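You operate a simulated robot arm through the tools that you are given. There is no shell and no other tool. Be economical: measure what you need, move in short steps, check, and stop when the job is done.

Carry out the task below with a simulated robot arm. There is one attempt and no reset: what you move stays moved.

## Task
Put the white cap from the table half by the wall bench on the narrow bench top. Put the wash bottle on the table half by the wall bench away on the sink bench top. Take the black seal on the window bench top and put it away on the long bench top. Put the 3 mm reel from the island bench top on the long bench top and the 5 mm reel on the window bench top. Press the pink button two times. Lift the tip box lid open. The order is free. Set down upright: cap, wash bottle, reel.

The check looks at the end state, three seconds after you hand in, the way a careful person would. Anything else that was tipped, shoved, dropped, spilled or broken makes it a failure. A push-on lid holds only when it is set on centred and level and pressed home; a screw cap is set on level and turned clockwise until tight.

## Robot
A 6-joint arm with a fingered hand on a trunk, on a base that drives. Base frame: it is fixed to the floor where the robot stands at the start and does not move with it; the origin is under the middle of the robot, x ahead of it, y to its left, z up. Lengths are in m, angles in rad, forces in N, time in s.
With the tool pointing down near the work surface it reaches from about 0.26 to 0.6 m from the robot's upright axis, wherever it stands. Its first joint turns from -2.897 to 2.897 rad. Places, roughly: black seal (5x5x2 cm) [0.3, 10.5, 0.9]; cap [0.5, -0.25, 1]; long bench top [-1.2, 6.5, 0.8]; narrow bench top [3.1, 1.6, 0.8]; pink button [1.8, 7.7, 0.9]; reel [0.75, 9.25, 1]; sink bench top [2.3, 11, 0.8]; tip box lid [-1, -0.7, 0.9]; wash bottle [0.75, 0, 1]; window bench top [0.3, 10.8, 0.8]. Payload 3.2 kg.
The tool frame sits at the grasp point between the pads (the TCP): z along the fingers, y along the line on which they close. The tips reach 0.022 m beyond it. Largest opening 0.112 m; the body of the gripper starts 0.06 m behind the TCP. The gripper is a hand of 3 fingers: y runs from the thumb to the fingers, the wrist lies at [0, 0, -0.218] in the tool frame, and closing takes about 1.5 s.
Orientation is told as [roll, pitch, yaw] about the base's x, y, z axes, in that order, counted from this pose: with the fingers straight down and closing along the base's y, the tool's x points along the base's -x, its y along +y and its z along -z.

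## Interface
- The arm moves only by the tool move_arm. Its argument "plan" is a list that holds one entry, the list of rows, each a list of 6 numbers: the shift along the tool's x, y, z in m, then the turn, a rotation vector about the tool's x, y, z in rad. In form: [[[dx, dy, dz, wx, wy, wz], ...]]. A call has 1 to 12 rows; each row is the pose to reach, as a shift and turn from the pose commanded when the call began, along the tool's axes at that moment. "claw" is the gripper command, from -1 (fully open) to 1 (shut), values between in proportion, set as the call begins (left out, the last holds). A row lasts 0.2 s, in which the tool goes at most 0.05 m and 0.15 rad; a call with a longer step from one row to the next is refused whole, and so is a gripper value outside its range. A pose out of reach is approached as far as the arm can. The call stops where the force on the tool passes 40 N (or 10 N more than at its start, if that is more) or the arm is blocked; 0.2 s more then pass. The fingers move at their own pace (about 0.108 m/s each) and stop on an object; they squeeze with about 30 N. The grip force told is the motor's: it shows also when the fingers shut on nothing. Time passes only in rows, and 0.2 s behind the last, so rows that repeat a pose let the fingers close. It gives the time, the measured TCP pose, the force on the tool (base axes), the opening and the grip force at its end, in the units of the frame above (readings bear some noise), with the torque about the TCP (base axes, N m) and any sound that the robot's microphone picked up.
- Cameras (640 x 400 px; columns grow to the right, rows downward): "scene" is now at [0.0125, 0.1251, 1.4712]; the picture's right is [-0.49, -0.87, 0.00], its down [-0.59, 0.34, -0.73] and it looks along [0.63, -0.36, -0.68] (base axes); focal length 272 px, centre (320, 200). "wrist" rides on the gripper at [0.066, 0.003, -0.08] in the tool frame; the picture's right is [-0.05, 1.00, 0.00], its down [-0.77, -0.04, -0.64] and it looks along [-0.63, -0.03, 0.77] (tool axes); focal length 275 px, centre (320, 200). There is no depth. A picture from a camera that has moved, and an enlarged one, comes with that camera's place and axes in the base frame and with its lens.
- get_image(camera): a new picture of that camera. No time passes.
- move_column(by): slides the trunk up (or, below 0, down) by that many m; the arm and the scene camera ride with it, the base frame stays. It gives what a move gives, with no picture.
- steer(legs): drives the robot by 1 to 6 legs, each [ahead, turn to the left] in m and rad, along the robot's own axes; the way and the turn of a leg run together, so that a leg with both is an arc; at most 1.5 m and 3.142 rad a leg. The arm and the cameras ride along, it lands a little off, and it stops where it bumps. It gives what a move gives.
- set_fingers(finger1, finger2, thumb_bend): sets how far each is bent, from 0 (flat) to 100 (curled in); at 30 the hand is open as for a grip, at 70 the pads meet at the TCP. One left out holds its place. A second passes; each finger stops where it meets its share of the squeeze, and holds until it gets a number again. A gripper value or a shape takes the hand back. It gives what a move gives, with no picture; readings hold the bend of each and the force on the fingers (four entries, about 0 where the hand has none), thumb and palm.
- grasp_type(shape): the hand has 3 fingers and takes this shape, open, in about a second: jaw (thumb against the fingers, like two jaws); tri (thumb and two fingers); tip (a fingertip pinch); poke (one finger out to press); point (the index stretched); flat (the hand flat); cup (the hand cupped); fist (a fist). The gripper value then closes the fingers along that shape, each until it touches; the sizes above hold for jaw. It gives what a move gives, with no picture.
- aim_head(pan, tilt): turns the head with the scene camera to pan (to the left, within 2.705 rad either way) and tilt (down, from -0.506 to 1.204), counted from straight ahead of the robot. It gives what a move gives.
- close_up(camera, box): a new picture of the part [left, top, right, bottom] of that camera's present view, enlarged. No time passes.
- job_done(): hands the job in; it is judged then, once.

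Go step by step. Nothing tells you exact positions but the pictures and the camera data: compare them with the known pose of the tool, close in by small moves and look again before you grip or let go. The budget is 186 turns and 164 pictures, counting those below and the enlarged ones. Unless the task says otherwise, let go and move clear before handing in.

The tools are called as a command line: name --argument value ..., lists and objects as JSON in quotes. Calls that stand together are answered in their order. move_arm: Moves the arm, as the interface text tells. Its arguments: {"type":"object","properties":{"plan":{"type":"array","items":{"type":"array","items":{"type":"array","items":{"type":"number"}}}},"claw":{"type":"number"}},"required":["plan"]} The other tools are called the same way: move_column (by) slides the trunk up or down; grasp_type (shape) gives the hand a shape; set_fingers (finger1, finger2, thumb_bend) moves the fingers one by one; steer (legs) drives the base; aim_head (pan, tilt) turns the head that bears the scene camera; get_image (camera) takes a picture; close_up (camera, box) takes an enlarged picture of a part of a camera's view; job_done () hands the job in.

At the start:

```text
t: 0.0
eef_pos: [0.3203, -0.0152, 1.1636]
tool_rot: [0.002, -0.003, 0.0]
contact_force: [0.1, 0.6, -0.2]
torque: [-0.05, 0.02, 0.0]
opening: 0.1118
grasp_force: 0.1
shape: jaw
bend: [30.0, 30.0, 30.0]
finger forces: [0.0, 0.0, 0.0, 0.0, 0.1, 0.0]
trunk travel left (down, up): [-0.5, 0.09]
robot x, y, heading: [0.0017, 0.0006, 0.002]
head pan, tilt: [-0.517, 0.752]
```

scene: 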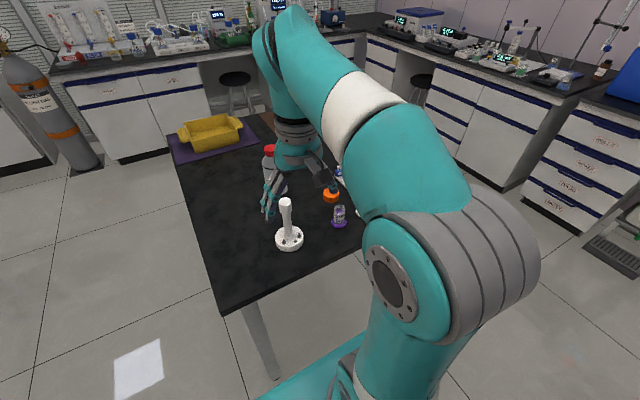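
wrist: 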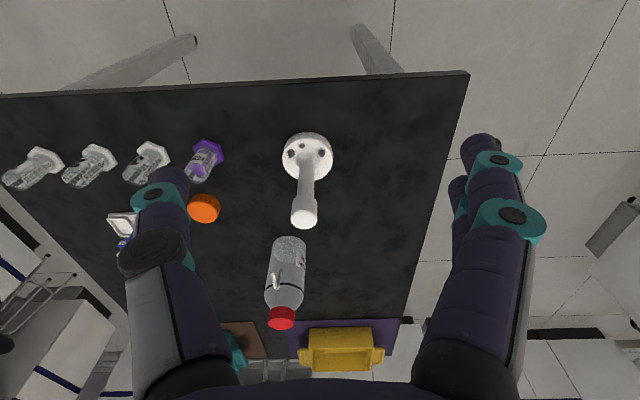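

I see the table ahead with a wash bottle, a white stand, vials and an orange cap; I need a wider look before acting.

close_up --camera "wrist" --box '[0, 100, 320, 300]'

aim_head --pan 0.6 --tilt 0.5

get_image --camera "scene"

aim_head --pan -1.8 --tilt 0.4

get_image --camera "scene"

aim_head --pan 2.0 --tilt 0.3

get_image --camera "scene"

```text
2.00 times, centred on (160, 200) of wrist
camera zoom: at [0.2545, -0.0114, 1.2425], right [0.05, 1.0, 0.0], down [0.77, -0.04, 0.64], along [0.64, -0.03, -0.77], focal length 551 px, centre (640, 200)
```

zoom: 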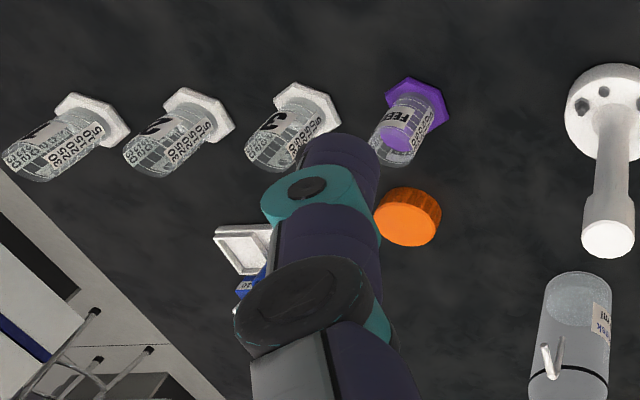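

```text
t: 1.4
eef_pos: [0.3206, -0.0136, 1.1641]
tool_rot: [0.001, -0.002, -0.001]
contact_force: [0.4, 0.0, 1.1]
torque: [0.01, 0.01, 0.0]
opening: 0.1122
grasp_force: 0.2
shape: jaw
bend: [30.0, 30.0, 30.0]
finger forces: [0.1, 0.0, 0.1, 0.0, 0.0, 0.1]
trunk travel left (down, up): [-0.5, 0.09]
robot x, y, heading: [-0.0026, -0.0022, -0.002]
head pan, tilt: [0.6, 0.499]
```

```text
160 pictures are left
camera scene: at [0.0156, 0.2173, 1.4933], right [0.56, -0.83, 0.0], down [-0.4, -0.27, -0.88], along [0.72, 0.5, -0.48], focal length 272 px, centre (320, 200)
```

scene: 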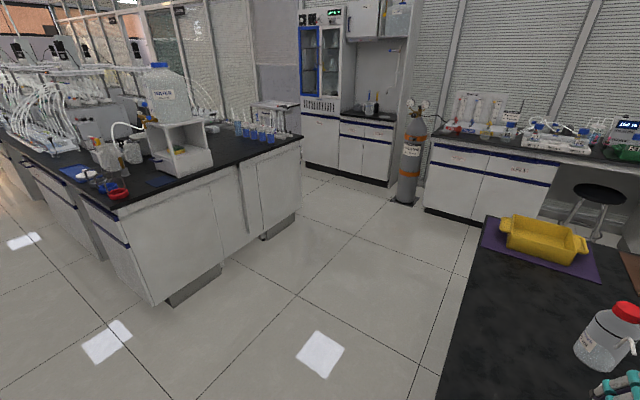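

```text
t: 3.5
eef_pos: [0.32, -0.0158, 1.1635]
tool_rot: [0.003, -0.003, -0.003]
contact_force: [-0.1, 0.5, -0.5]
torque: [0.01, 0.03, -0.02]
opening: 0.1119
grasp_force: 0.0
shape: jaw
bend: [30.0, 30.0, 30.0]
finger forces: [0.0, 0.0, 0.0, 0.0, 0.1, 0.0]
trunk travel left (down, up): [-0.5, 0.09]
robot x, y, heading: [0.0028, 0.0006, -0.004]
head pan, tilt: [-1.799, 0.4]
```

```text
159 pictures are left
camera scene: at [-0.0804, 0.0758, 1.5025], right [-0.97, 0.23, 0.0], down [0.09, 0.38, -0.92], along [-0.21, -0.9, -0.39], focal length 272 px, centre (320, 200)
```

scene: 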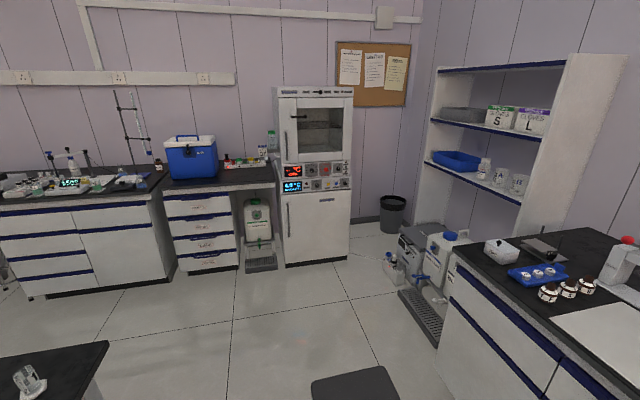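

```text
t: 6.7
eef_pos: [0.3199, -0.0142, 1.1628]
tool_rot: [0.002, -0.001, -0.002]
contact_force: [0.6, 0.3, -0.3]
torque: [-0.01, -0.02, -0.02]
opening: 0.112
grasp_force: 0.1
shape: jaw
bend: [30.0, 30.0, 30.0]
finger forces: [0.1, 0.1, 0.0, 0.0, 0.1, 0.0]
trunk travel left (down, up): [-0.5, 0.09]
robot x, y, heading: [0.0027, 0.0002, -0.001]
head pan, tilt: [2.0, 0.3]
```

```text
158 pictures are left
camera scene: at [-0.0983, 0.2509, 1.5117], right [0.91, 0.42, 0.0], down [0.12, -0.27, -0.96], along [-0.4, 0.87, -0.3], focal length 272 px, centre (320, 200)
```

scene: 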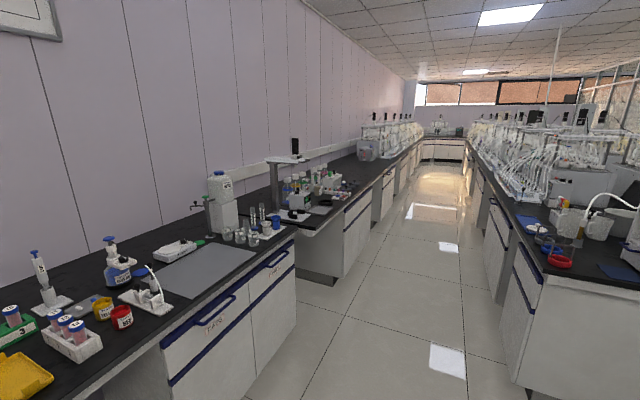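

The layout is: long bench on x≈-1.2 running along +y, narrow bench ahead-left. Now a closer look at the table for a white cap.

aim_head --pan -0.6 --tilt 0.7

get_image --camera "scene"

close_up --camera "scene" --box '[200, 100, 440, 250]'

move_arm --plan '[[[0, -0.04, 0, 0, 0, 0], [0, -0.08, 0, 0, 0, 0], [0, -0.12, 0, 0, 0, 0], [0, -0.16, 0, 0, 0, 0], [0, -0.2, 0, 0, 0, 0]]]'

get_image --camera "wrist"

```text
t: 9.0
eef_pos: [0.3212, -0.0147, 1.163]
tool_rot: [0.001, -0.001, -0.001]
contact_force: [-0.3, -0.4, -0.8]
torque: [0.0, -0.01, 0.0]
opening: 0.1119
grasp_force: 0.1
shape: jaw
bend: [30.0, 30.0, 30.0]
finger forces: [0.0, 0.0, 0.1, 0.0, 0.0, 0.1]
trunk travel left (down, up): [-0.5, 0.09]
robot x, y, heading: [-0.0008, -0.0009, 0.001]
head pan, tilt: [-0.6, 0.7]
```

```text
157 pictures are left
camera scene: at [0.0106, 0.118, 1.4756], right [-0.56, -0.83, 0.0], down [-0.53, 0.36, -0.77], along [0.63, -0.43, -0.64], focal length 272 px, centre (320, 200)
```

scene: 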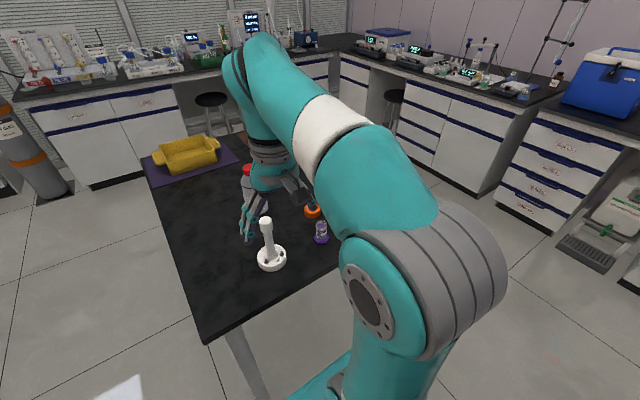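

```text
2.67 times, centred on (320, 175) of scene
camera zoom: at [0.0106, 0.118, 1.4756], right [-0.56, -0.83, 0.0], down [-0.53, 0.36, -0.77], along [0.63, -0.43, -0.64], focal length 726 px, centre (320, 267)
```

zoom: 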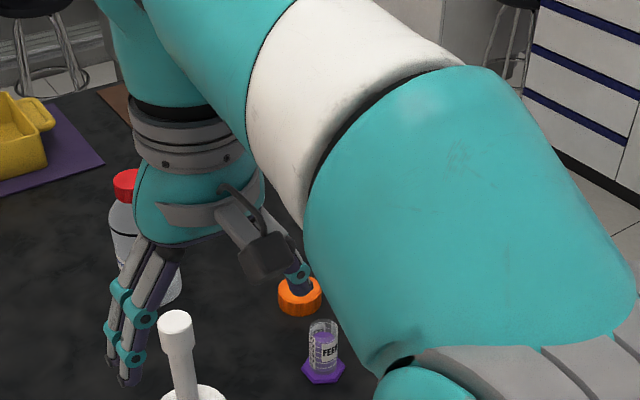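

```text
t: 10.2
eef_pos: [0.3191, -0.2163, 1.1612]
tool_rot: [-0.002, -0.002, -0.004]
contact_force: [-0.2, -0.4, 0.8]
torque: [-0.03, -0.04, 0.0]
opening: 0.1118
grasp_force: 0.1
shape: jaw
bend: [30.0, 30.0, 30.0]
finger forces: [0.0, 0.1, 0.1, 0.0, 0.1, 0.0]
trunk travel left (down, up): [-0.5, 0.09]
robot x, y, heading: [-0.0021, -0.0007, -0.002]
head pan, tilt: [-0.6, 0.7]
```

```text
155 pictures are left
camera wrist: at [0.2528, -0.212, 1.2404], right [0.05, 1.0, 0.0], down [0.77, -0.04, 0.64], along [0.64, -0.03, -0.77], focal length 275 px, centre (320, 200)
```

wrist: 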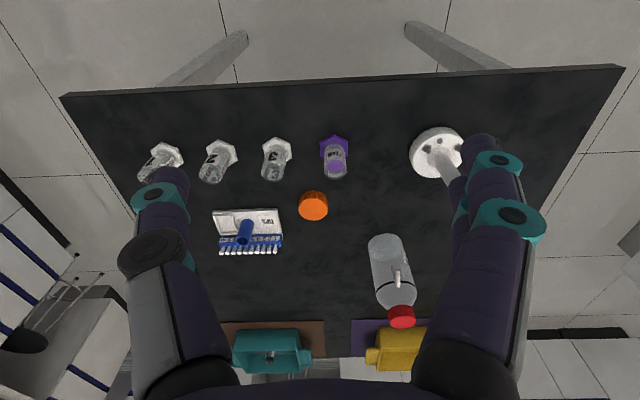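

close_up --camera "wrist" --box '[130, 120, 370, 270]'

close_up --camera "wrist" --box '[360, 110, 520, 210]'

```text
2.67 times, centred on (250, 195) of wrist
camera zoom: at [0.2528, -0.212, 1.2404], right [0.05, 1.0, 0.0], down [0.77, -0.04, 0.64], along [0.64, -0.03, -0.77], focal length 734 px, centre (507, 213)
```

zoom: 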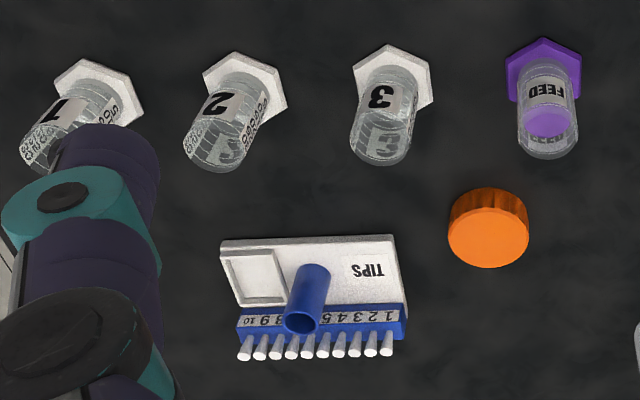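

```text
4.00 times, centred on (440, 160) of wrist
camera zoom: at [0.2528, -0.212, 1.2404], right [0.05, 1.0, 0.0], down [0.77, -0.04, 0.64], along [0.64, -0.03, -0.77], focal length 1101 px, centre (-160, 360)
```

zoom: 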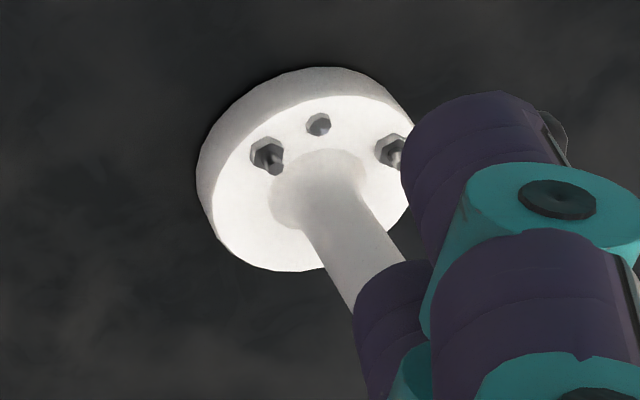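

The orange disc sits where the cap is told to be but it isn't white; the white flanged piece stands next to it. I look again with the arm moved.

move_arm --plan '[[[0, 0.05, 0, 0, 0, 0], [0, 0.1, 0, 0, 0, 0], [0, 0.15, 0, 0, 0, 0], [0, 0.2, 0, 0, 0, 0], [0, 0.25, 0, 0, 0, 0], [0, 0.3, 0, 0, 0, 0], [0, 0.35, 0, 0, 0, 0], [0, 0.4, 0, 0, 0, 0], [0, 0.45, 0, 0, 0, 0], [0, 0.5, 0, 0, 0, 0], [0, 0.55, 0, 0, 0, 0]]]'

aim_head --pan -0.4 --tilt 0.8

get_image --camera "scene"

get_image --camera "wrist"

```text
t: 12.6
eef_pos: [0.3212, 0.3365, 1.1639]
tool_rot: [0.001, -0.001, 0.001]
contact_force: [0.8, 0.2, -0.7]
torque: [0.0, -0.03, 0.03]
opening: 0.1117
grasp_force: 0.0
shape: jaw
bend: [30.0, 30.0, 30.0]
finger forces: [0.0, 0.0, 0.1, 0.1, 0.0, 0.0]
trunk travel left (down, up): [-0.5, 0.09]
robot x, y, heading: [-0.0008, 0.0004, -0.003]
head pan, tilt: [-0.6, 0.7]
```

```text
t: 13.3
eef_pos: [0.3204, 0.3357, 1.1638]
tool_rot: [0.002, -0.004, -0.002]
contact_force: [0.6, 0.6, 0.1]
torque: [-0.01, -0.01, -0.01]
opening: 0.1118
grasp_force: 0.1
shape: jaw
bend: [30.0, 30.0, 30.0]
finger forces: [0.0, 0.1, 0.0, 0.0, 0.1, 0.0]
trunk travel left (down, up): [-0.5, 0.09]
robot x, y, heading: [-0.0007, -0.001, -0.002]
head pan, tilt: [-0.4, 0.799]
```

```text
152 pictures are left
camera scene: at [0.0149, 0.1347, 1.4674], right [-0.39, -0.92, 0.0], down [-0.66, 0.28, -0.7], along [0.64, -0.27, -0.72], focal length 272 px, centre (320, 200)
```

scene: 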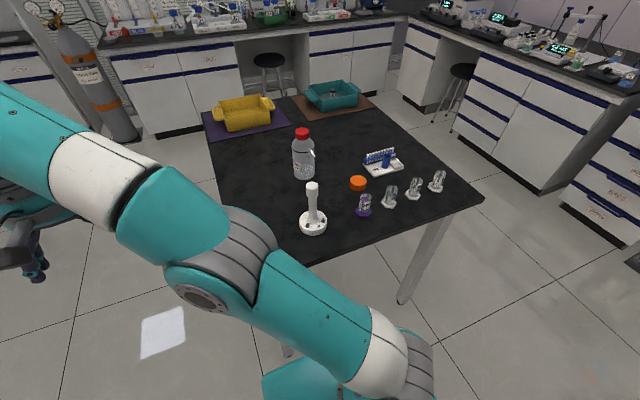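

```text
151 pictures are left
camera wrist: at [0.2538, 0.3379, 1.2433], right [0.05, 1.0, 0.0], down [0.77, -0.04, 0.64], along [0.64, -0.03, -0.77], focal length 275 px, centre (320, 200)
```

wrist: 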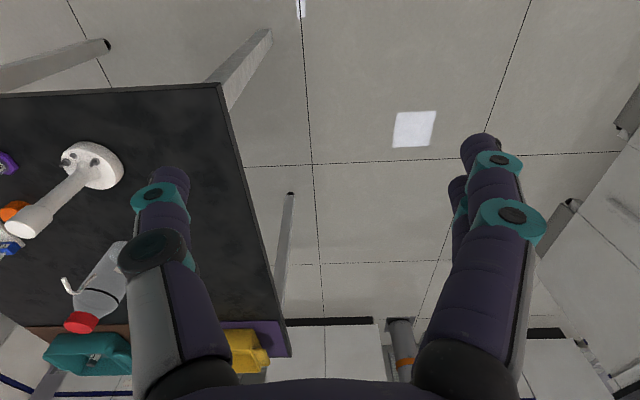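

close_up --camera "scene" --box '[190, 70, 400, 200]'

close_up --camera "scene" --box '[280, 140, 460, 250]'

```text
3.05 times, centred on (295, 135) of scene
camera zoom: at [0.0149, 0.1347, 1.4674], right [-0.39, -0.92, 0.0], down [-0.66, 0.28, -0.7], along [0.64, -0.27, -0.72], focal length 830 px, centre (396, 398)
```

zoom: 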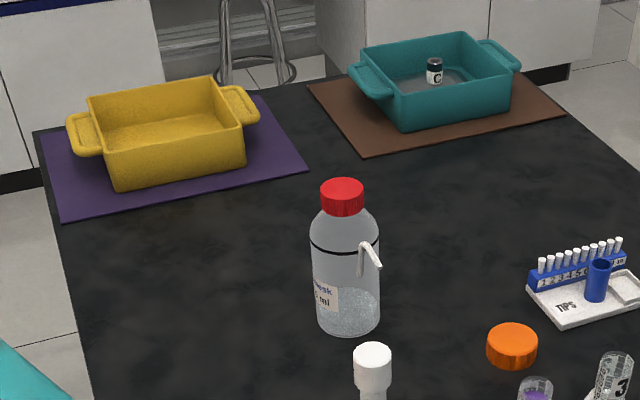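

```text
3.56 times, centred on (370, 195) of scene
camera zoom: at [0.0149, 0.1347, 1.4674], right [-0.39, -0.92, 0.0], down [-0.66, 0.28, -0.7], along [0.64, -0.27, -0.72], focal length 968 px, centre (142, 218)
```

zoom: 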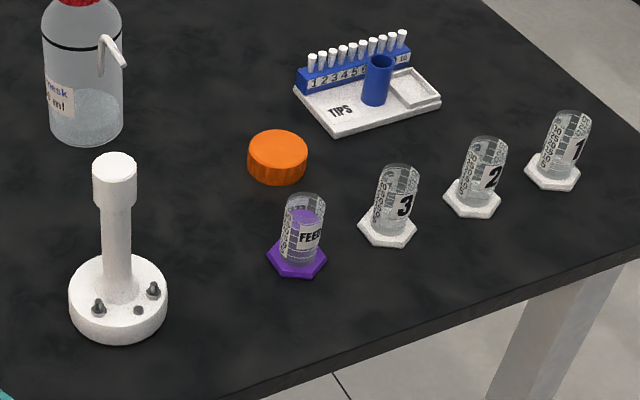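

close_up --camera "scene" --box '[282, 170, 346, 240]'

close_up --camera "wrist" --box '[0, 130, 160, 250]'

```text
5.71 times, centred on (314, 205) of scene
camera zoom: at [0.0149, 0.1347, 1.4674], right [-0.39, -0.92, 0.0], down [-0.66, 0.28, -0.7], along [0.64, -0.27, -0.72], focal length 1556 px, centre (354, 171)
```

zoom: 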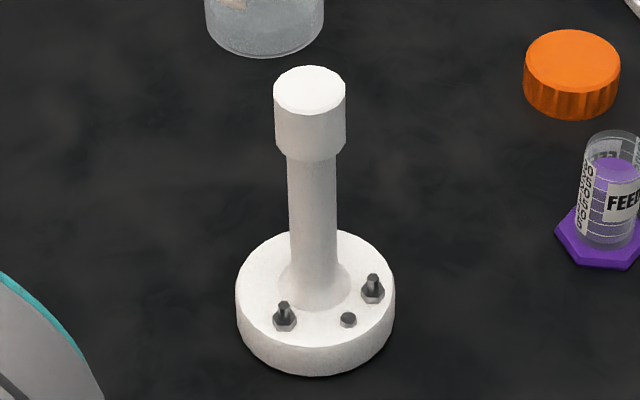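

```text
3.33 times, centred on (80, 190) of wrist
camera zoom: at [0.2538, 0.3379, 1.2433], right [0.05, 1.0, 0.0], down [0.77, -0.04, 0.64], along [0.64, -0.03, -0.77], focal length 918 px, centre (1120, 233)
```

zoom: 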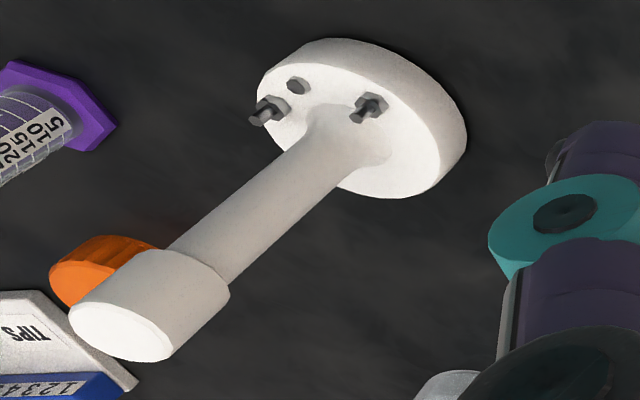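

The white piece on the bolted post near (0.49, -0.04, 0.98) is the white cap sitting on a stand. I move above it.

move_arm --plan '[[[-0.02, -0.045, 0, 0, 0, 0], [-0.04, -0.09, 0, 0, 0, 0], [-0.06, -0.135, 0, 0, 0, 0], [-0.08, -0.18, 0, 0, 0, 0], [-0.1, -0.225, 0, 0, 0, 0], [-0.12, -0.27, 0, 0, 0, 0], [-0.14, -0.315, 0, 0, 0, 0], [-0.15, -0.36, 0, 0, 0, 0], [-0.15, -0.379, 0.03, 0, 0, 0], [-0.15, -0.379, 0.07, 0, 0, 0], [-0.15, -0.379, 0.09, 0, 0, 0]]]'

get_image --camera "wrist"

get_image --camera "scene"

```text
t: 15.7
eef_pos: [0.4721, -0.0425, 1.0723]
tool_rot: [0.002, -0.001, -0.001]
contact_force: [0.6, -0.5, -1.2]
torque: [-0.01, 0.0, 0.0]
opening: 0.1118
grasp_force: 0.1
shape: jaw
bend: [30.0, 30.0, 30.0]
finger forces: [0.0, 0.0, 0.0, 0.0, 0.0, 0.0]
trunk travel left (down, up): [-0.5, 0.09]
robot x, y, heading: [-0.0052, 0.0023, -0.002]
head pan, tilt: [-0.4, 0.799]
```

```text
146 pictures are left
camera wrist: at [0.4062, -0.0397, 1.1513], right [0.05, 1.0, 0.0], down [0.77, -0.04, 0.64], along [0.64, -0.03, -0.77], focal length 275 px, centre (320, 200)
```

wrist: 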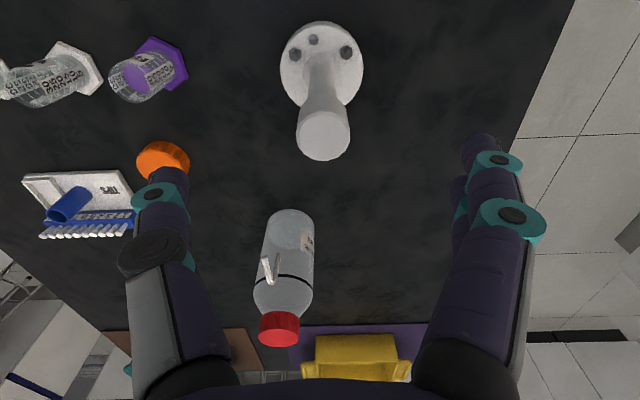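

```text
145 pictures are left
camera scene: at [0.015, 0.1346, 1.4674], right [-0.39, -0.92, 0.0], down [-0.66, 0.28, -0.7], along [0.64, -0.27, -0.72], focal length 272 px, centre (320, 200)
```

scene: 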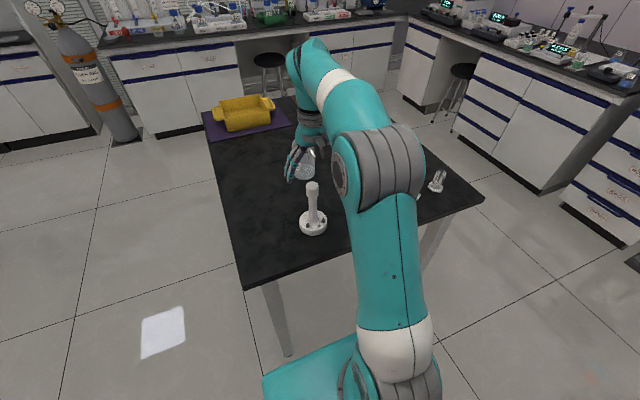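

Cap top at about (0.48, -0.04, 0.995). I descend around it.

move_arm --plan '[[[-0.006, 0.001, 0.03, 0, 0, 0], [-0.006, 0.001, 0.06, 0, 0, 0], [-0.006, 0.001, 0.088, 0, 0, 0], [-0.006, 0.001, 0.088, 0, 0, 0]]]'

get_image --camera "wrist"

close_up --camera "scene" --box '[260, 130, 380, 250]'

```text
t: 16.7
eef_pos: [0.4779, -0.0411, 0.985]
tool_rot: [0.002, 0.0, -0.002]
contact_force: [-0.5, 0.9, 1.0]
torque: [0.01, -0.03, -0.02]
opening: 0.1122
grasp_force: 0.1
shape: jaw
bend: [30.0, 30.0, 30.0]
finger forces: [0.0, 0.1, 0.1, 0.1, 0.0, 0.0]
trunk travel left (down, up): [-0.5, 0.09]
robot x, y, heading: [-0.0021, 0.0017, -0.007]
head pan, tilt: [-0.4, 0.799]
```

```text
144 pictures are left
camera wrist: at [0.4124, -0.0373, 1.0644], right [0.05, 1.0, 0.0], down [0.77, -0.04, 0.64], along [0.64, -0.03, -0.77], focal length 275 px, centre (320, 200)
```

wrist: 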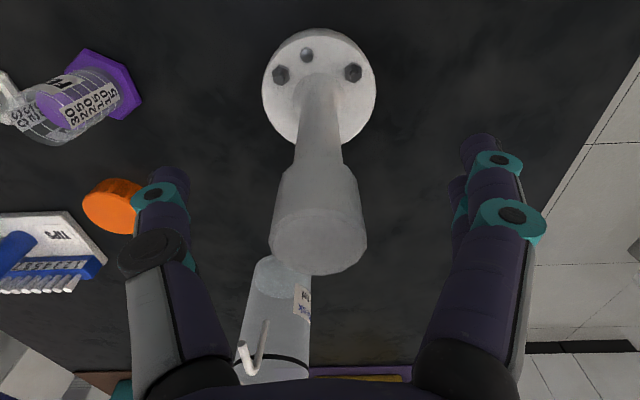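

```text
3.33 times, centred on (320, 190) of scene
camera zoom: at [0.015, 0.1346, 1.4674], right [-0.39, -0.92, 0.0], down [-0.66, 0.28, -0.7], along [0.64, -0.27, -0.72], focal length 908 px, centre (320, 233)
```

zoom: 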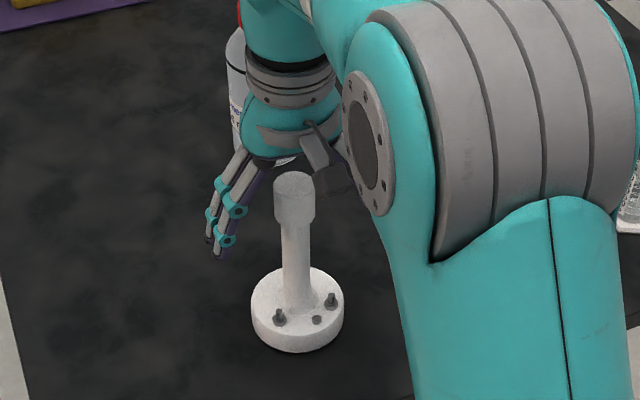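

move_arm --plan '[[[-0.007, 0, 0, 0, 0, 0], [-0.007, 0, 0, 0, 0, 0], [-0.007, 0, 0, 0, 0, 0], [-0.007, 0, 0, 0, 0, 0], [-0.007, 0, 0, 0, 0, 0], [-0.007, 0, 0, 0, 0, 0], [-0.007, 0, 0, 0, 0, 0], [-0.007, 0, 0, 0, 0, 0]]]' --claw 1

get_image --camera "wrist"

```text
t: 18.5
eef_pos: [0.4865, -0.0407, 0.9872]
tool_rot: [0.002, -0.003, -0.002]
contact_force: [0.1, -0.6, -0.2]
torque: [-0.05, 0.07, 0.04]
opening: 0.0123
grasp_force: 30.2
shape: jaw
bend: [73.0, 72.0, 73.0]
finger forces: [17.6, 10.0, 0.0, 0.1, 24.5, 0.1]
trunk travel left (down, up): [-0.5, 0.09]
robot x, y, heading: [0.0011, 0.0023, -0.0]
head pan, tilt: [-0.4, 0.799]
```

```text
142 pictures are left
camera wrist: at [0.4195, -0.0376, 1.0657], right [0.05, 1.0, 0.0], down [0.77, -0.04, 0.64], along [0.64, -0.03, -0.77], focal length 275 px, centre (320, 200)
```

wrist: 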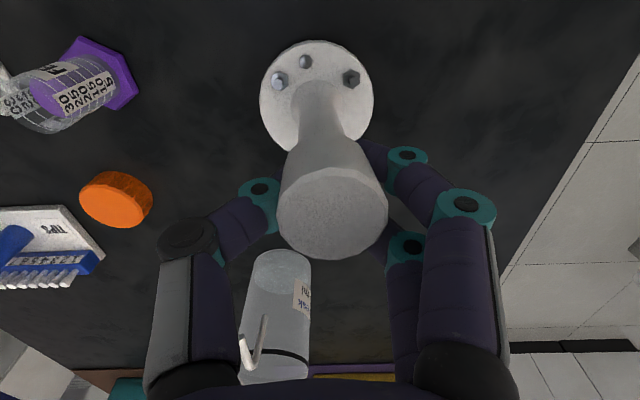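

The fingers closed on the post below the cap; I open, raise 2 cm and grip again.

move_arm --plan '[[[0, 0, 0, 0, 0, 0], [0, 0, 0, 0, 0, 0], [0, 0, 0, 0, 0, 0], [0, 0, 0, 0, 0, 0], [0, 0, 0, 0, 0, 0], [0, 0, -0.01, 0, 0, 0], [0, 0, -0.02, 0, 0, 0]]]' --claw -0.4

move_arm --plan '[[[0, 0, 0, 0, 0, 0], [0, 0, 0, 0, 0, 0], [0, 0, 0, 0, 0, 0], [0, 0, 0, 0, 0, 0], [0, 0, 0, 0, 0, 0], [0, 0, 0, 0, 0, 0], [0, 0, 0, 0, 0, 0]]]' --claw 1

get_image --camera "wrist"

close_up --camera "scene" --box '[260, 130, 380, 250]'

```text
t: 20.1
eef_pos: [0.4839, -0.0422, 1.005]
tool_rot: [0.003, 0.001, -0.001]
contact_force: [0.2, -0.4, -0.2]
torque: [-0.01, 0.01, -0.02]
opening: 0.078
grasp_force: 0.0
shape: jaw
bend: [67.0, 67.0, 64.0]
finger forces: [0.0, 0.0, 0.0, 0.1, 0.0, 0.0]
trunk travel left (down, up): [-0.5, 0.09]
robot x, y, heading: [0.0007, 0.002, 0.007]
head pan, tilt: [-0.4, 0.799]
```

```text
t: 21.7
eef_pos: [0.4831, -0.0413, 1.0043]
tool_rot: [0.001, -0.002, -0.002]
contact_force: [-0.1, -0.9, 2.3]
torque: [0.09, 0.0, 0.03]
opening: 0.012
grasp_force: 30.2
shape: jaw
bend: [71.0, 72.0, 71.0]
finger forces: [0.7, 18.3, 0.0, 0.1, 22.6, 0.1]
trunk travel left (down, up): [-0.5, 0.09]
robot x, y, heading: [0.0031, -0.0017, -0.003]
head pan, tilt: [-0.4, 0.799]
```

```text
141 pictures are left
camera wrist: at [0.4176, -0.0386, 1.084], right [0.05, 1.0, 0.0], down [0.77, -0.04, 0.64], along [0.64, -0.03, -0.77], focal length 275 px, centre (320, 200)
```

wrist: 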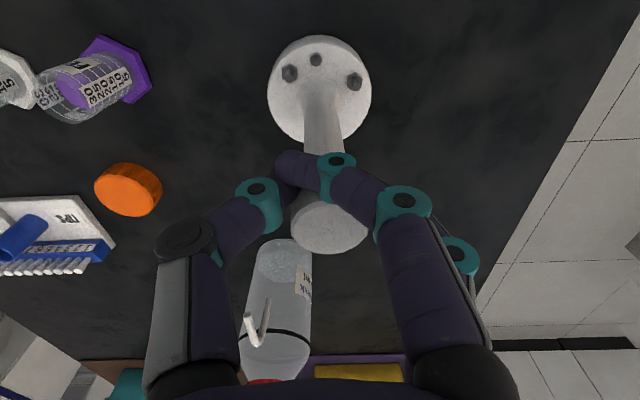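

```text
3.33 times, centred on (320, 190) of scene
camera zoom: at [0.0146, 0.1346, 1.4674], right [-0.39, -0.92, 0.0], down [-0.66, 0.28, -0.7], along [0.64, -0.27, -0.72], focal length 908 px, centre (320, 233)
```

zoom: 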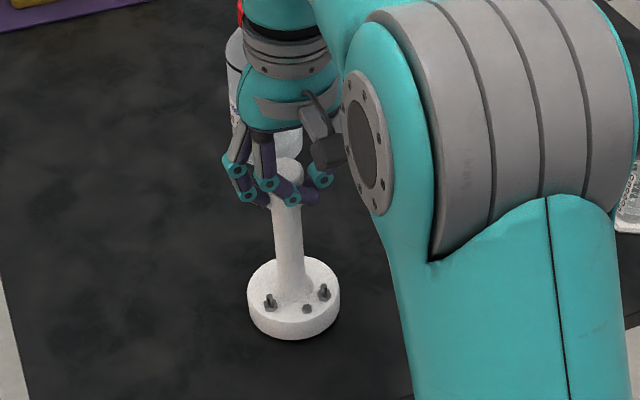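

The fingers seem to have pinched at the near side and the piece shifted slightly; I open fully and look.

move_arm --plan '[[[0, 0, 0, 0, 0, 0], [0, 0, 0, 0, 0, 0], [0, 0, 0, 0, 0, 0], [0, 0, 0, 0, 0, 0], [0, 0, 0, 0, 0, 0], [0, 0, 0, 0, 0, 0], [0, 0, 0, 0, 0, 0], [0, 0, 0, 0, 0, 0]]]' --claw -1

get_image --camera "wrist"

close_up --camera "scene" --box '[260, 130, 380, 250]'

```text
t: 23.5
eef_pos: [0.4836, -0.0416, 1.0049]
tool_rot: [0.003, -0.001, -0.001]
contact_force: [0.1, -0.2, 0.4]
torque: [0.03, 0.03, -0.01]
opening: 0.1118
grasp_force: 0.1
shape: jaw
bend: [30.0, 30.0, 30.0]
finger forces: [0.0, 0.0, 0.1, 0.0, 0.1, 0.0]
trunk travel left (down, up): [-0.5, 0.09]
robot x, y, heading: [0.0015, -0.0029, 0.0]
head pan, tilt: [-0.4, 0.799]
```

```text
139 pictures are left
camera wrist: at [0.4178, -0.0386, 1.0839], right [0.05, 1.0, 0.0], down [0.77, -0.04, 0.64], along [0.64, -0.03, -0.77], focal length 275 px, centre (320, 200)
```

wrist: 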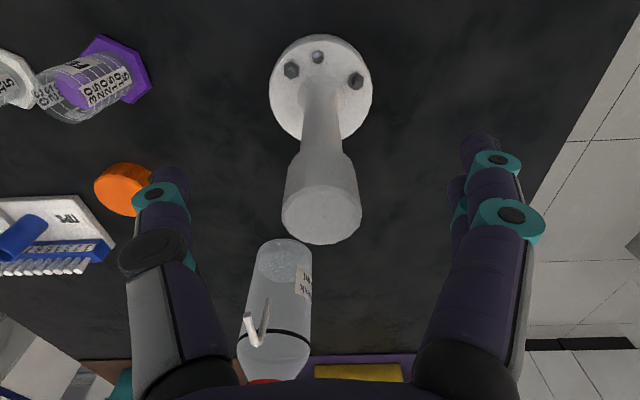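

```text
3.33 times, centred on (320, 190) of scene
camera zoom: at [0.0149, 0.1346, 1.4674], right [-0.39, -0.92, 0.0], down [-0.66, 0.28, -0.7], along [0.64, -0.27, -0.72], focal length 908 px, centre (320, 233)
```

zoom: 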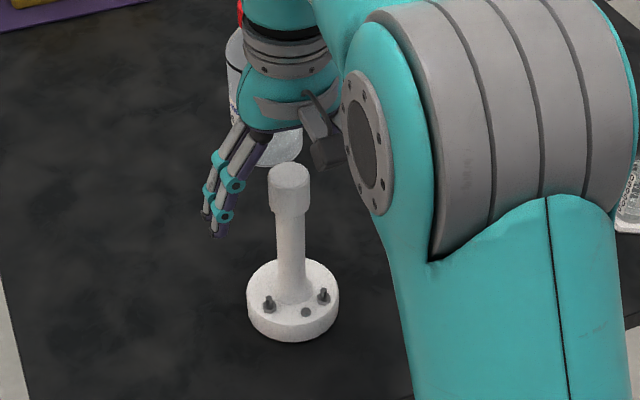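

The piece stands upright, now at about (0.497, -0.041). I re-centre on it and close in stages.

move_arm --plan '[[[-0.014, 0.001, 0.009, 0, 0, 0], [-0.014, 0.001, 0.009, 0, 0, 0], [-0.014, 0.001, 0.009, 0, 0, 0], [-0.014, 0.001, 0.009, 0, 0, 0], [-0.014, 0.001, 0.009, 0, 0, 0], [-0.014, 0.001, 0.009, 0, 0, 0]]]' --claw 0.25

get_image --camera "wrist"

close_up --camera "scene" --box '[270, 140, 350, 220]'

```text
t: 24.9
eef_pos: [0.4971, -0.0416, 0.9961]
tool_rot: [0.001, -0.002, -0.001]
contact_force: [-0.4, -0.2, -0.2]
torque: [0.01, -0.02, 0.02]
opening: 0.0425
grasp_force: 0.1
shape: jaw
bend: [73.0, 73.0, 70.0]
finger forces: [0.0, 0.0, 0.1, 0.0, 0.0, 0.0]
trunk travel left (down, up): [-0.5, 0.09]
robot x, y, heading: [0.0014, -0.0041, -0.0]
head pan, tilt: [-0.4, 0.799]
```

```text
137 pictures are left
camera wrist: at [0.4312, -0.0386, 1.0751], right [0.05, 1.0, 0.0], down [0.77, -0.04, 0.64], along [0.64, -0.03, -0.77], focal length 275 px, centre (320, 200)
```

wrist: 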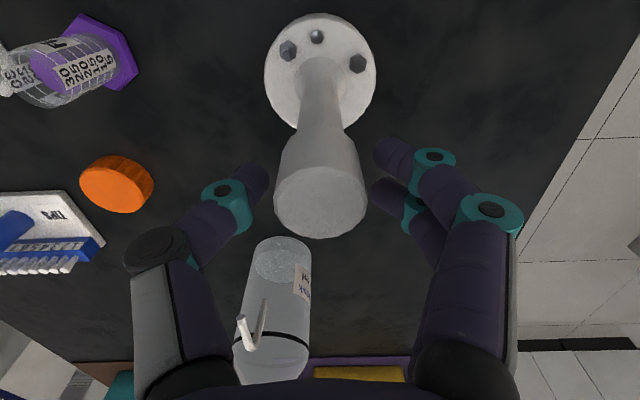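

```text
5.00 times, centred on (310, 180) of scene
camera zoom: at [0.0149, 0.1346, 1.4674], right [-0.39, -0.92, 0.0], down [-0.66, 0.28, -0.7], along [0.64, -0.27, -0.72], focal length 1361 px, centre (370, 300)
```

zoom: 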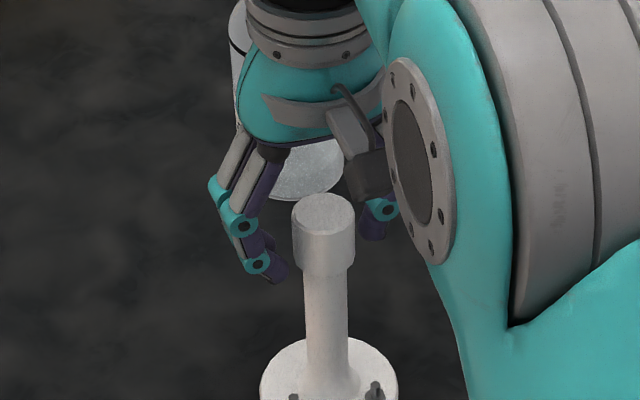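

move_arm --plan '[[[-0.001, 0, -0.01, 0, 0, 0], [-0.001, 0, -0.01, 0, 0, 0], [-0.001, 0, -0.01, 0, 0, 0], [-0.001, 0, -0.01, 0, 0, 0], [-0.001, 0, -0.01, 0, 0, 0]]]' --claw 0.5

get_image --camera "wrist"

close_up --camera "scene" --box '[270, 140, 350, 220]'

```text
t: 26.1
eef_pos: [0.4997, -0.0403, 1.0071]
tool_rot: [0.003, -0.004, -0.003]
contact_force: [0.0, -0.6, -0.5]
torque: [0.01, -0.03, 0.01]
opening: 0.0285
grasp_force: 0.1
shape: jaw
bend: [73.0, 73.0, 70.0]
finger forces: [0.1, 0.0, 0.0, 0.1, 0.3, 0.0]
trunk travel left (down, up): [-0.5, 0.09]
robot x, y, heading: [0.0008, 0.0043, 0.0]
head pan, tilt: [-0.4, 0.799]
```

```text
135 pictures are left
camera wrist: at [0.4333, -0.0377, 1.0851], right [0.05, 1.0, 0.0], down [0.77, -0.04, 0.64], along [0.64, -0.03, -0.77], focal length 275 px, centre (320, 200)
```

wrist: 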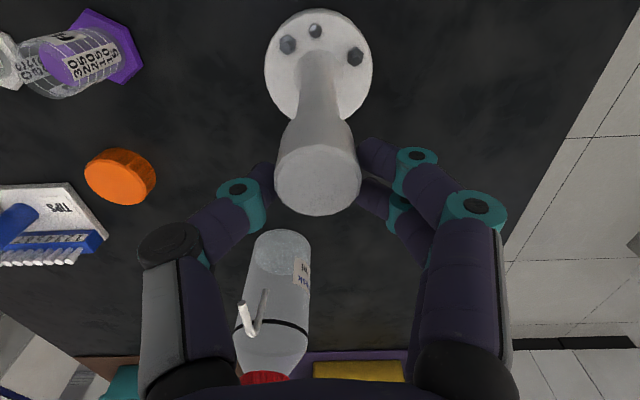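

```text
5.00 times, centred on (310, 180) of scene
camera zoom: at [0.0149, 0.1345, 1.4674], right [-0.39, -0.92, 0.0], down [-0.66, 0.28, -0.7], along [0.64, -0.27, -0.72], focal length 1361 px, centre (370, 300)
```

zoom: 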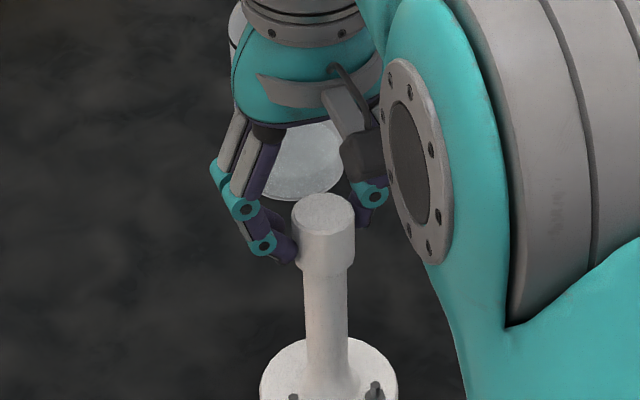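

move_arm --plan '[[[0, 0, 0, 0, 0, 0], [0, 0, 0, 0, 0, 0], [0, 0, 0, 0, 0, 0], [0, 0, 0, 0, 0, 0], [0, 0, 0, 0, 0, 0]]]' --claw 1

get_image --camera "wrist"

close_up --camera "scene" --box '[270, 140, 350, 220]'

```text
t: 27.3
eef_pos: [0.4991, -0.0406, 1.0062]
tool_rot: [0.001, -0.003, -0.002]
contact_force: [-0.4, -1.0, 2.1]
torque: [0.03, 0.09, 0.02]
opening: 0.0136
grasp_force: 30.3
shape: jaw
bend: [72.0, 73.0, 71.0]
finger forces: [19.9, 5.6, 0.0, 0.0, 23.1, 0.0]
trunk travel left (down, up): [-0.5, 0.09]
robot x, y, heading: [-0.0008, 0.0002, -0.006]
head pan, tilt: [-0.4, 0.799]
```

```text
133 pictures are left
camera wrist: at [0.4331, -0.0378, 1.0853], right [0.05, 1.0, 0.0], down [0.77, -0.04, 0.64], along [0.64, -0.03, -0.77], focal length 275 px, centre (320, 200)
```

wrist: 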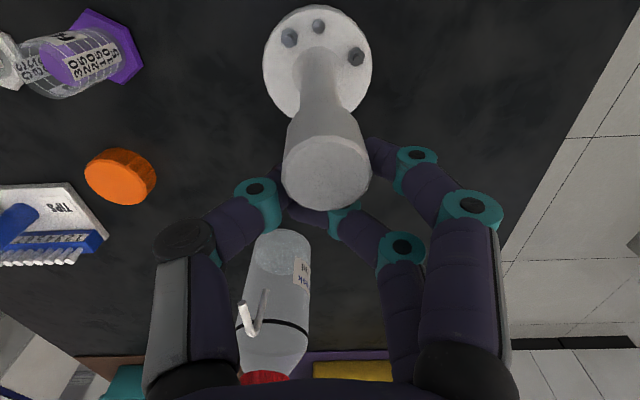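

```text
5.00 times, centred on (310, 180) of scene
camera zoom: at [0.0147, 0.1345, 1.4674], right [-0.39, -0.92, 0.0], down [-0.66, 0.28, -0.7], along [0.64, -0.27, -0.72], focal length 1361 px, centre (370, 300)
```

zoom: 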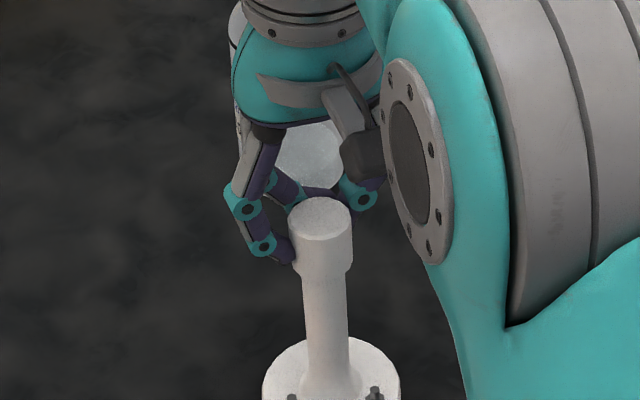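

The far finger slipped past; the cap centre is nearer, x≈0.491. I open, shift 8 mm back and close again.

move_arm --plan '[[[0, 0, 0, 0, 0, 0], [0, 0, 0, 0, 0, 0], [0, 0, 0, 0, 0, 0], [0, 0, 0, 0, 0, 0], [0.004, 0, 0, 0, 0, 0], [0.008, 0, 0, 0, 0, 0], [0.008, 0, 0, 0, 0, 0]]]' --claw 0

get_image --camera "wrist"

move_arm --plan '[[[0, 0, 0, 0, 0, 0], [0, 0, 0, 0, 0, 0], [0, 0, 0, 0, 0, 0], [0, 0, 0, 0, 0, 0], [0, 0, 0, 0, 0, 0], [0, 0, 0, 0, 0, 0]]]' --claw 1

get_image --camera "wrist"

```text
t: 28.9
eef_pos: [0.4902, -0.041, 1.007]
tool_rot: [0.002, 0.0, -0.001]
contact_force: [-0.1, -0.5, -0.6]
torque: [0.03, 0.03, 0.01]
opening: 0.0554
grasp_force: 0.0
shape: jaw
bend: [73.0, 73.0, 70.0]
finger forces: [0.0, 0.0, 0.0, 0.1, 0.1, 0.0]
trunk travel left (down, up): [-0.5, 0.09]
robot x, y, heading: [-0.0006, 0.0057, 0.0]
head pan, tilt: [-0.4, 0.799]
```

```text
131 pictures are left
camera wrist: at [0.4245, -0.0384, 1.085], right [0.05, 1.0, 0.0], down [0.77, -0.04, 0.64], along [0.64, -0.03, -0.77], focal length 275 px, centre (320, 200)
```

wrist: 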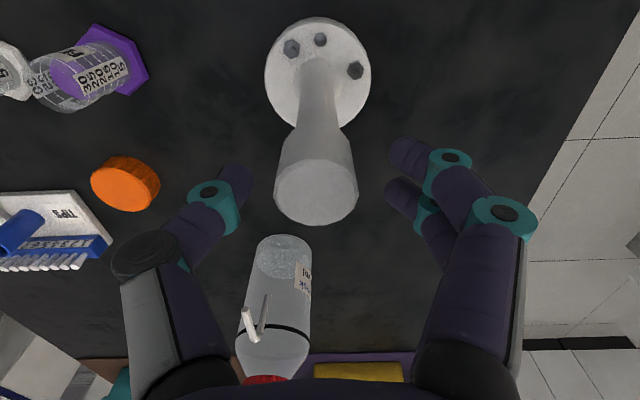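

```text
t: 30.3
eef_pos: [0.491, -0.0414, 1.006]
tool_rot: [0.001, 0.0, -0.003]
contact_force: [0.8, -0.5, -0.5]
torque: [-0.01, 0.02, 0.02]
opening: 0.0225
grasp_force: 30.0
shape: jaw
bend: [73.0, 73.0, 70.0]
finger forces: [13.7, 14.4, 0.1, 0.1, 27.2, 0.0]
trunk travel left (down, up): [-0.5, 0.09]
robot x, y, heading: [0.0011, -0.0014, -0.001]
head pan, tilt: [-0.4, 0.799]
```

```text
130 pictures are left
camera wrist: at [0.4247, -0.0384, 1.085], right [0.05, 1.0, 0.0], down [0.77, -0.04, 0.64], along [0.64, -0.03, -0.77], focal length 275 px, centre (320, 200)
```

wrist: 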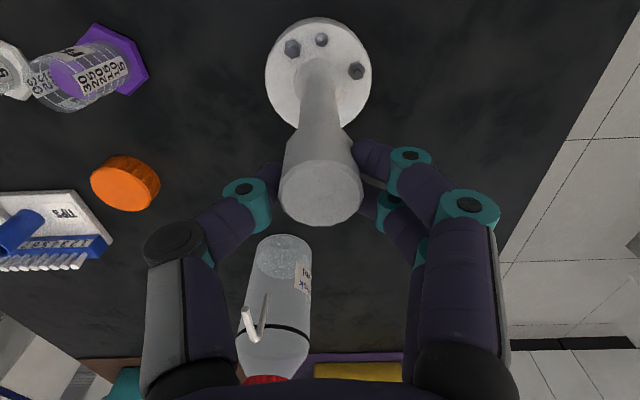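

Now an even grip (13.7/14.4 N). I lift slightly and see whether the cap comes free.

move_arm --plan '[[[0, 0, -0.01, 0, 0, 0], [0, 0, -0.02, 0, 0, 0], [0, 0, -0.03, 0, 0, 0]]]'

get_image --camera "wrist"

close_up --camera "scene" --box '[260, 130, 380, 250]'

```text
t: 31.1
eef_pos: [0.4902, -0.0433, 1.0359]
tool_rot: [0.001, -0.001, -0.002]
contact_force: [0.1, -0.7, -0.7]
torque: [0.02, -0.01, -0.02]
opening: 0.0222
grasp_force: 30.1
shape: jaw
bend: [73.0, 73.0, 70.0]
finger forces: [13.9, 14.8, 0.1, 0.1, 27.1, 0.1]
trunk travel left (down, up): [-0.5, 0.09]
robot x, y, heading: [0.0021, -0.0002, -0.001]
head pan, tilt: [-0.4, 0.799]
```

```text
129 pictures are left
camera wrist: at [0.425, -0.0395, 1.1145], right [0.05, 1.0, 0.0], down [0.77, -0.04, 0.64], along [0.64, -0.03, -0.77], focal length 275 px, centre (320, 200)
```

wrist: 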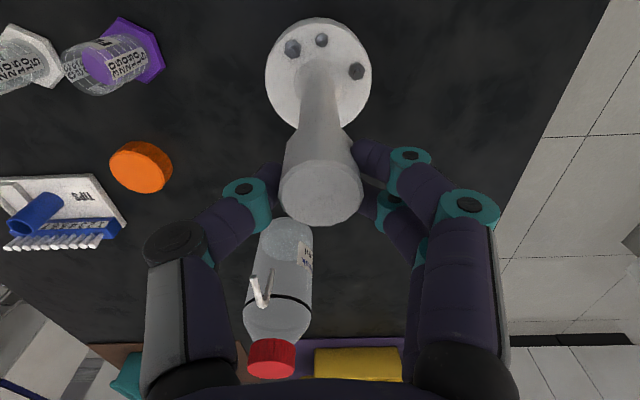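

```text
3.33 times, centred on (320, 190) of scene
camera zoom: at [0.015, 0.1346, 1.4674], right [-0.39, -0.92, 0.0], down [-0.66, 0.28, -0.7], along [0.64, -0.27, -0.72], focal length 908 px, centre (320, 233)
```

zoom: 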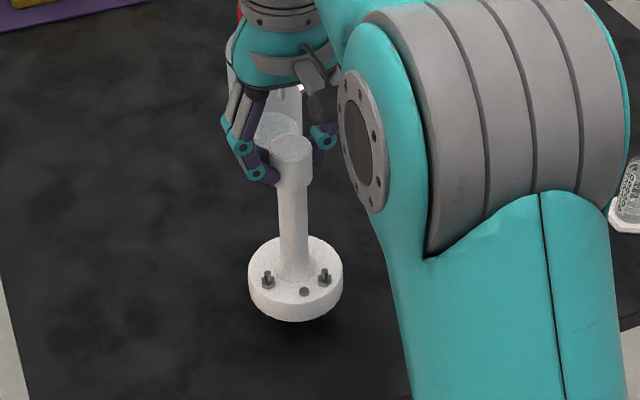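

The whole white piece lifts as one light object, so I take it as the cap. I raise and tuck it, then drive left toward the narrow bench.

move_arm --plan '[[[0, 0, -0.03, 0, 0, 0], [0, 0, -0.06, 0, 0, 0], [0, 0, -0.09, 0, 0, 0], [0.03, 0, -0.12, 0, 0, 0], [0.06, 0.02, -0.13, 0, 0, 0], [0.09, 0.03, -0.13, 0, 0, 0], [0.12, 0.04, -0.13, 0, 0, 0], [0.13, 0.04, -0.13, 0, 0, 0]]]'

steer --legs '[[0, 1.57]]'

aim_head --pan -0.9 --tilt 0.5

get_image --camera "scene"

get_image --camera "wrist"

```text
t: 32.9
eef_pos: [0.3591, 0.0001, 1.1676]
tool_rot: [0.003, -0.001, -0.003]
contact_force: [-0.3, -0.7, -1.1]
torque: [-0.01, 0.02, 0.0]
opening: 0.0224
grasp_force: 30.1
shape: jaw
bend: [73.0, 73.0, 70.0]
finger forces: [14.6, 15.4, 0.0, 0.0, 27.1, 0.0]
trunk travel left (down, up): [-0.5, 0.09]
robot x, y, heading: [-0.0012, -0.0028, 0.001]
head pan, tilt: [-0.4, 0.799]
```

```text
t: 37.2
eef_pos: [-0.0135, 0.3592, 1.1674]
tool_rot: [0.002, -0.001, 1.607]
contact_force: [-0.1, -0.1, -0.5]
torque: [-0.03, 0.02, -0.05]
opening: 0.022
grasp_force: 30.4
shape: jaw
bend: [73.0, 73.0, 70.0]
finger forces: [14.4, 15.4, 0.0, 0.0, 26.9, 0.1]
trunk travel left (down, up): [-0.5, 0.09]
robot x, y, heading: [0.0007, -0.0007, 1.612]
head pan, tilt: [-0.4, 0.799]
```

```text
t: 38.2
eef_pos: [-0.0142, 0.3601, 1.166]
tool_rot: [0.001, -0.001, 1.607]
contact_force: [0.0, 0.0, -1.5]
torque: [-0.02, 0.01, -0.01]
opening: 0.0222
grasp_force: 30.4
shape: jaw
bend: [73.0, 73.0, 70.0]
finger forces: [14.4, 15.4, 0.0, 0.0, 27.1, 0.0]
trunk travel left (down, up): [-0.5, 0.09]
robot x, y, heading: [0.0005, -0.002, 1.605]
head pan, tilt: [-0.901, 0.499]
```

```text
127 pictures are left
camera scene: at [-0.0938, -0.0069, 1.4933], right [0.65, -0.76, 0.0], down [-0.36, -0.31, -0.88], along [0.67, 0.57, -0.48], focal length 272 px, centre (320, 200)
```

scene: 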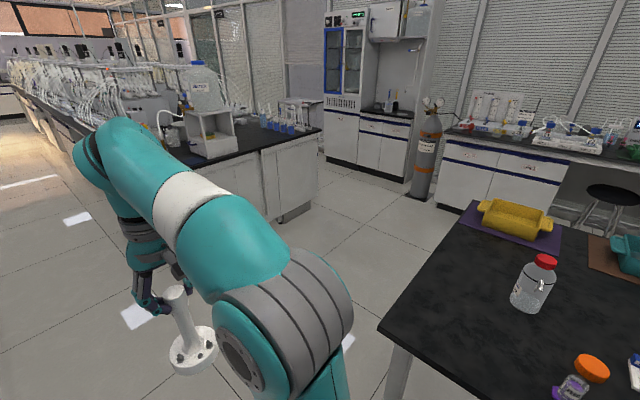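

```text
126 pictures are left
camera wrist: at [-0.014, 0.2939, 1.2465], right [-1.0, 0.01, 0.0], down [0.01, 0.77, 0.64], along [0.01, 0.64, -0.77], focal length 275 px, centre (320, 200)
```

wrist: 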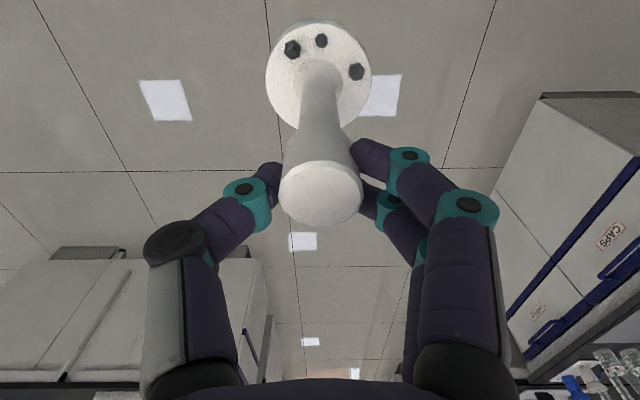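

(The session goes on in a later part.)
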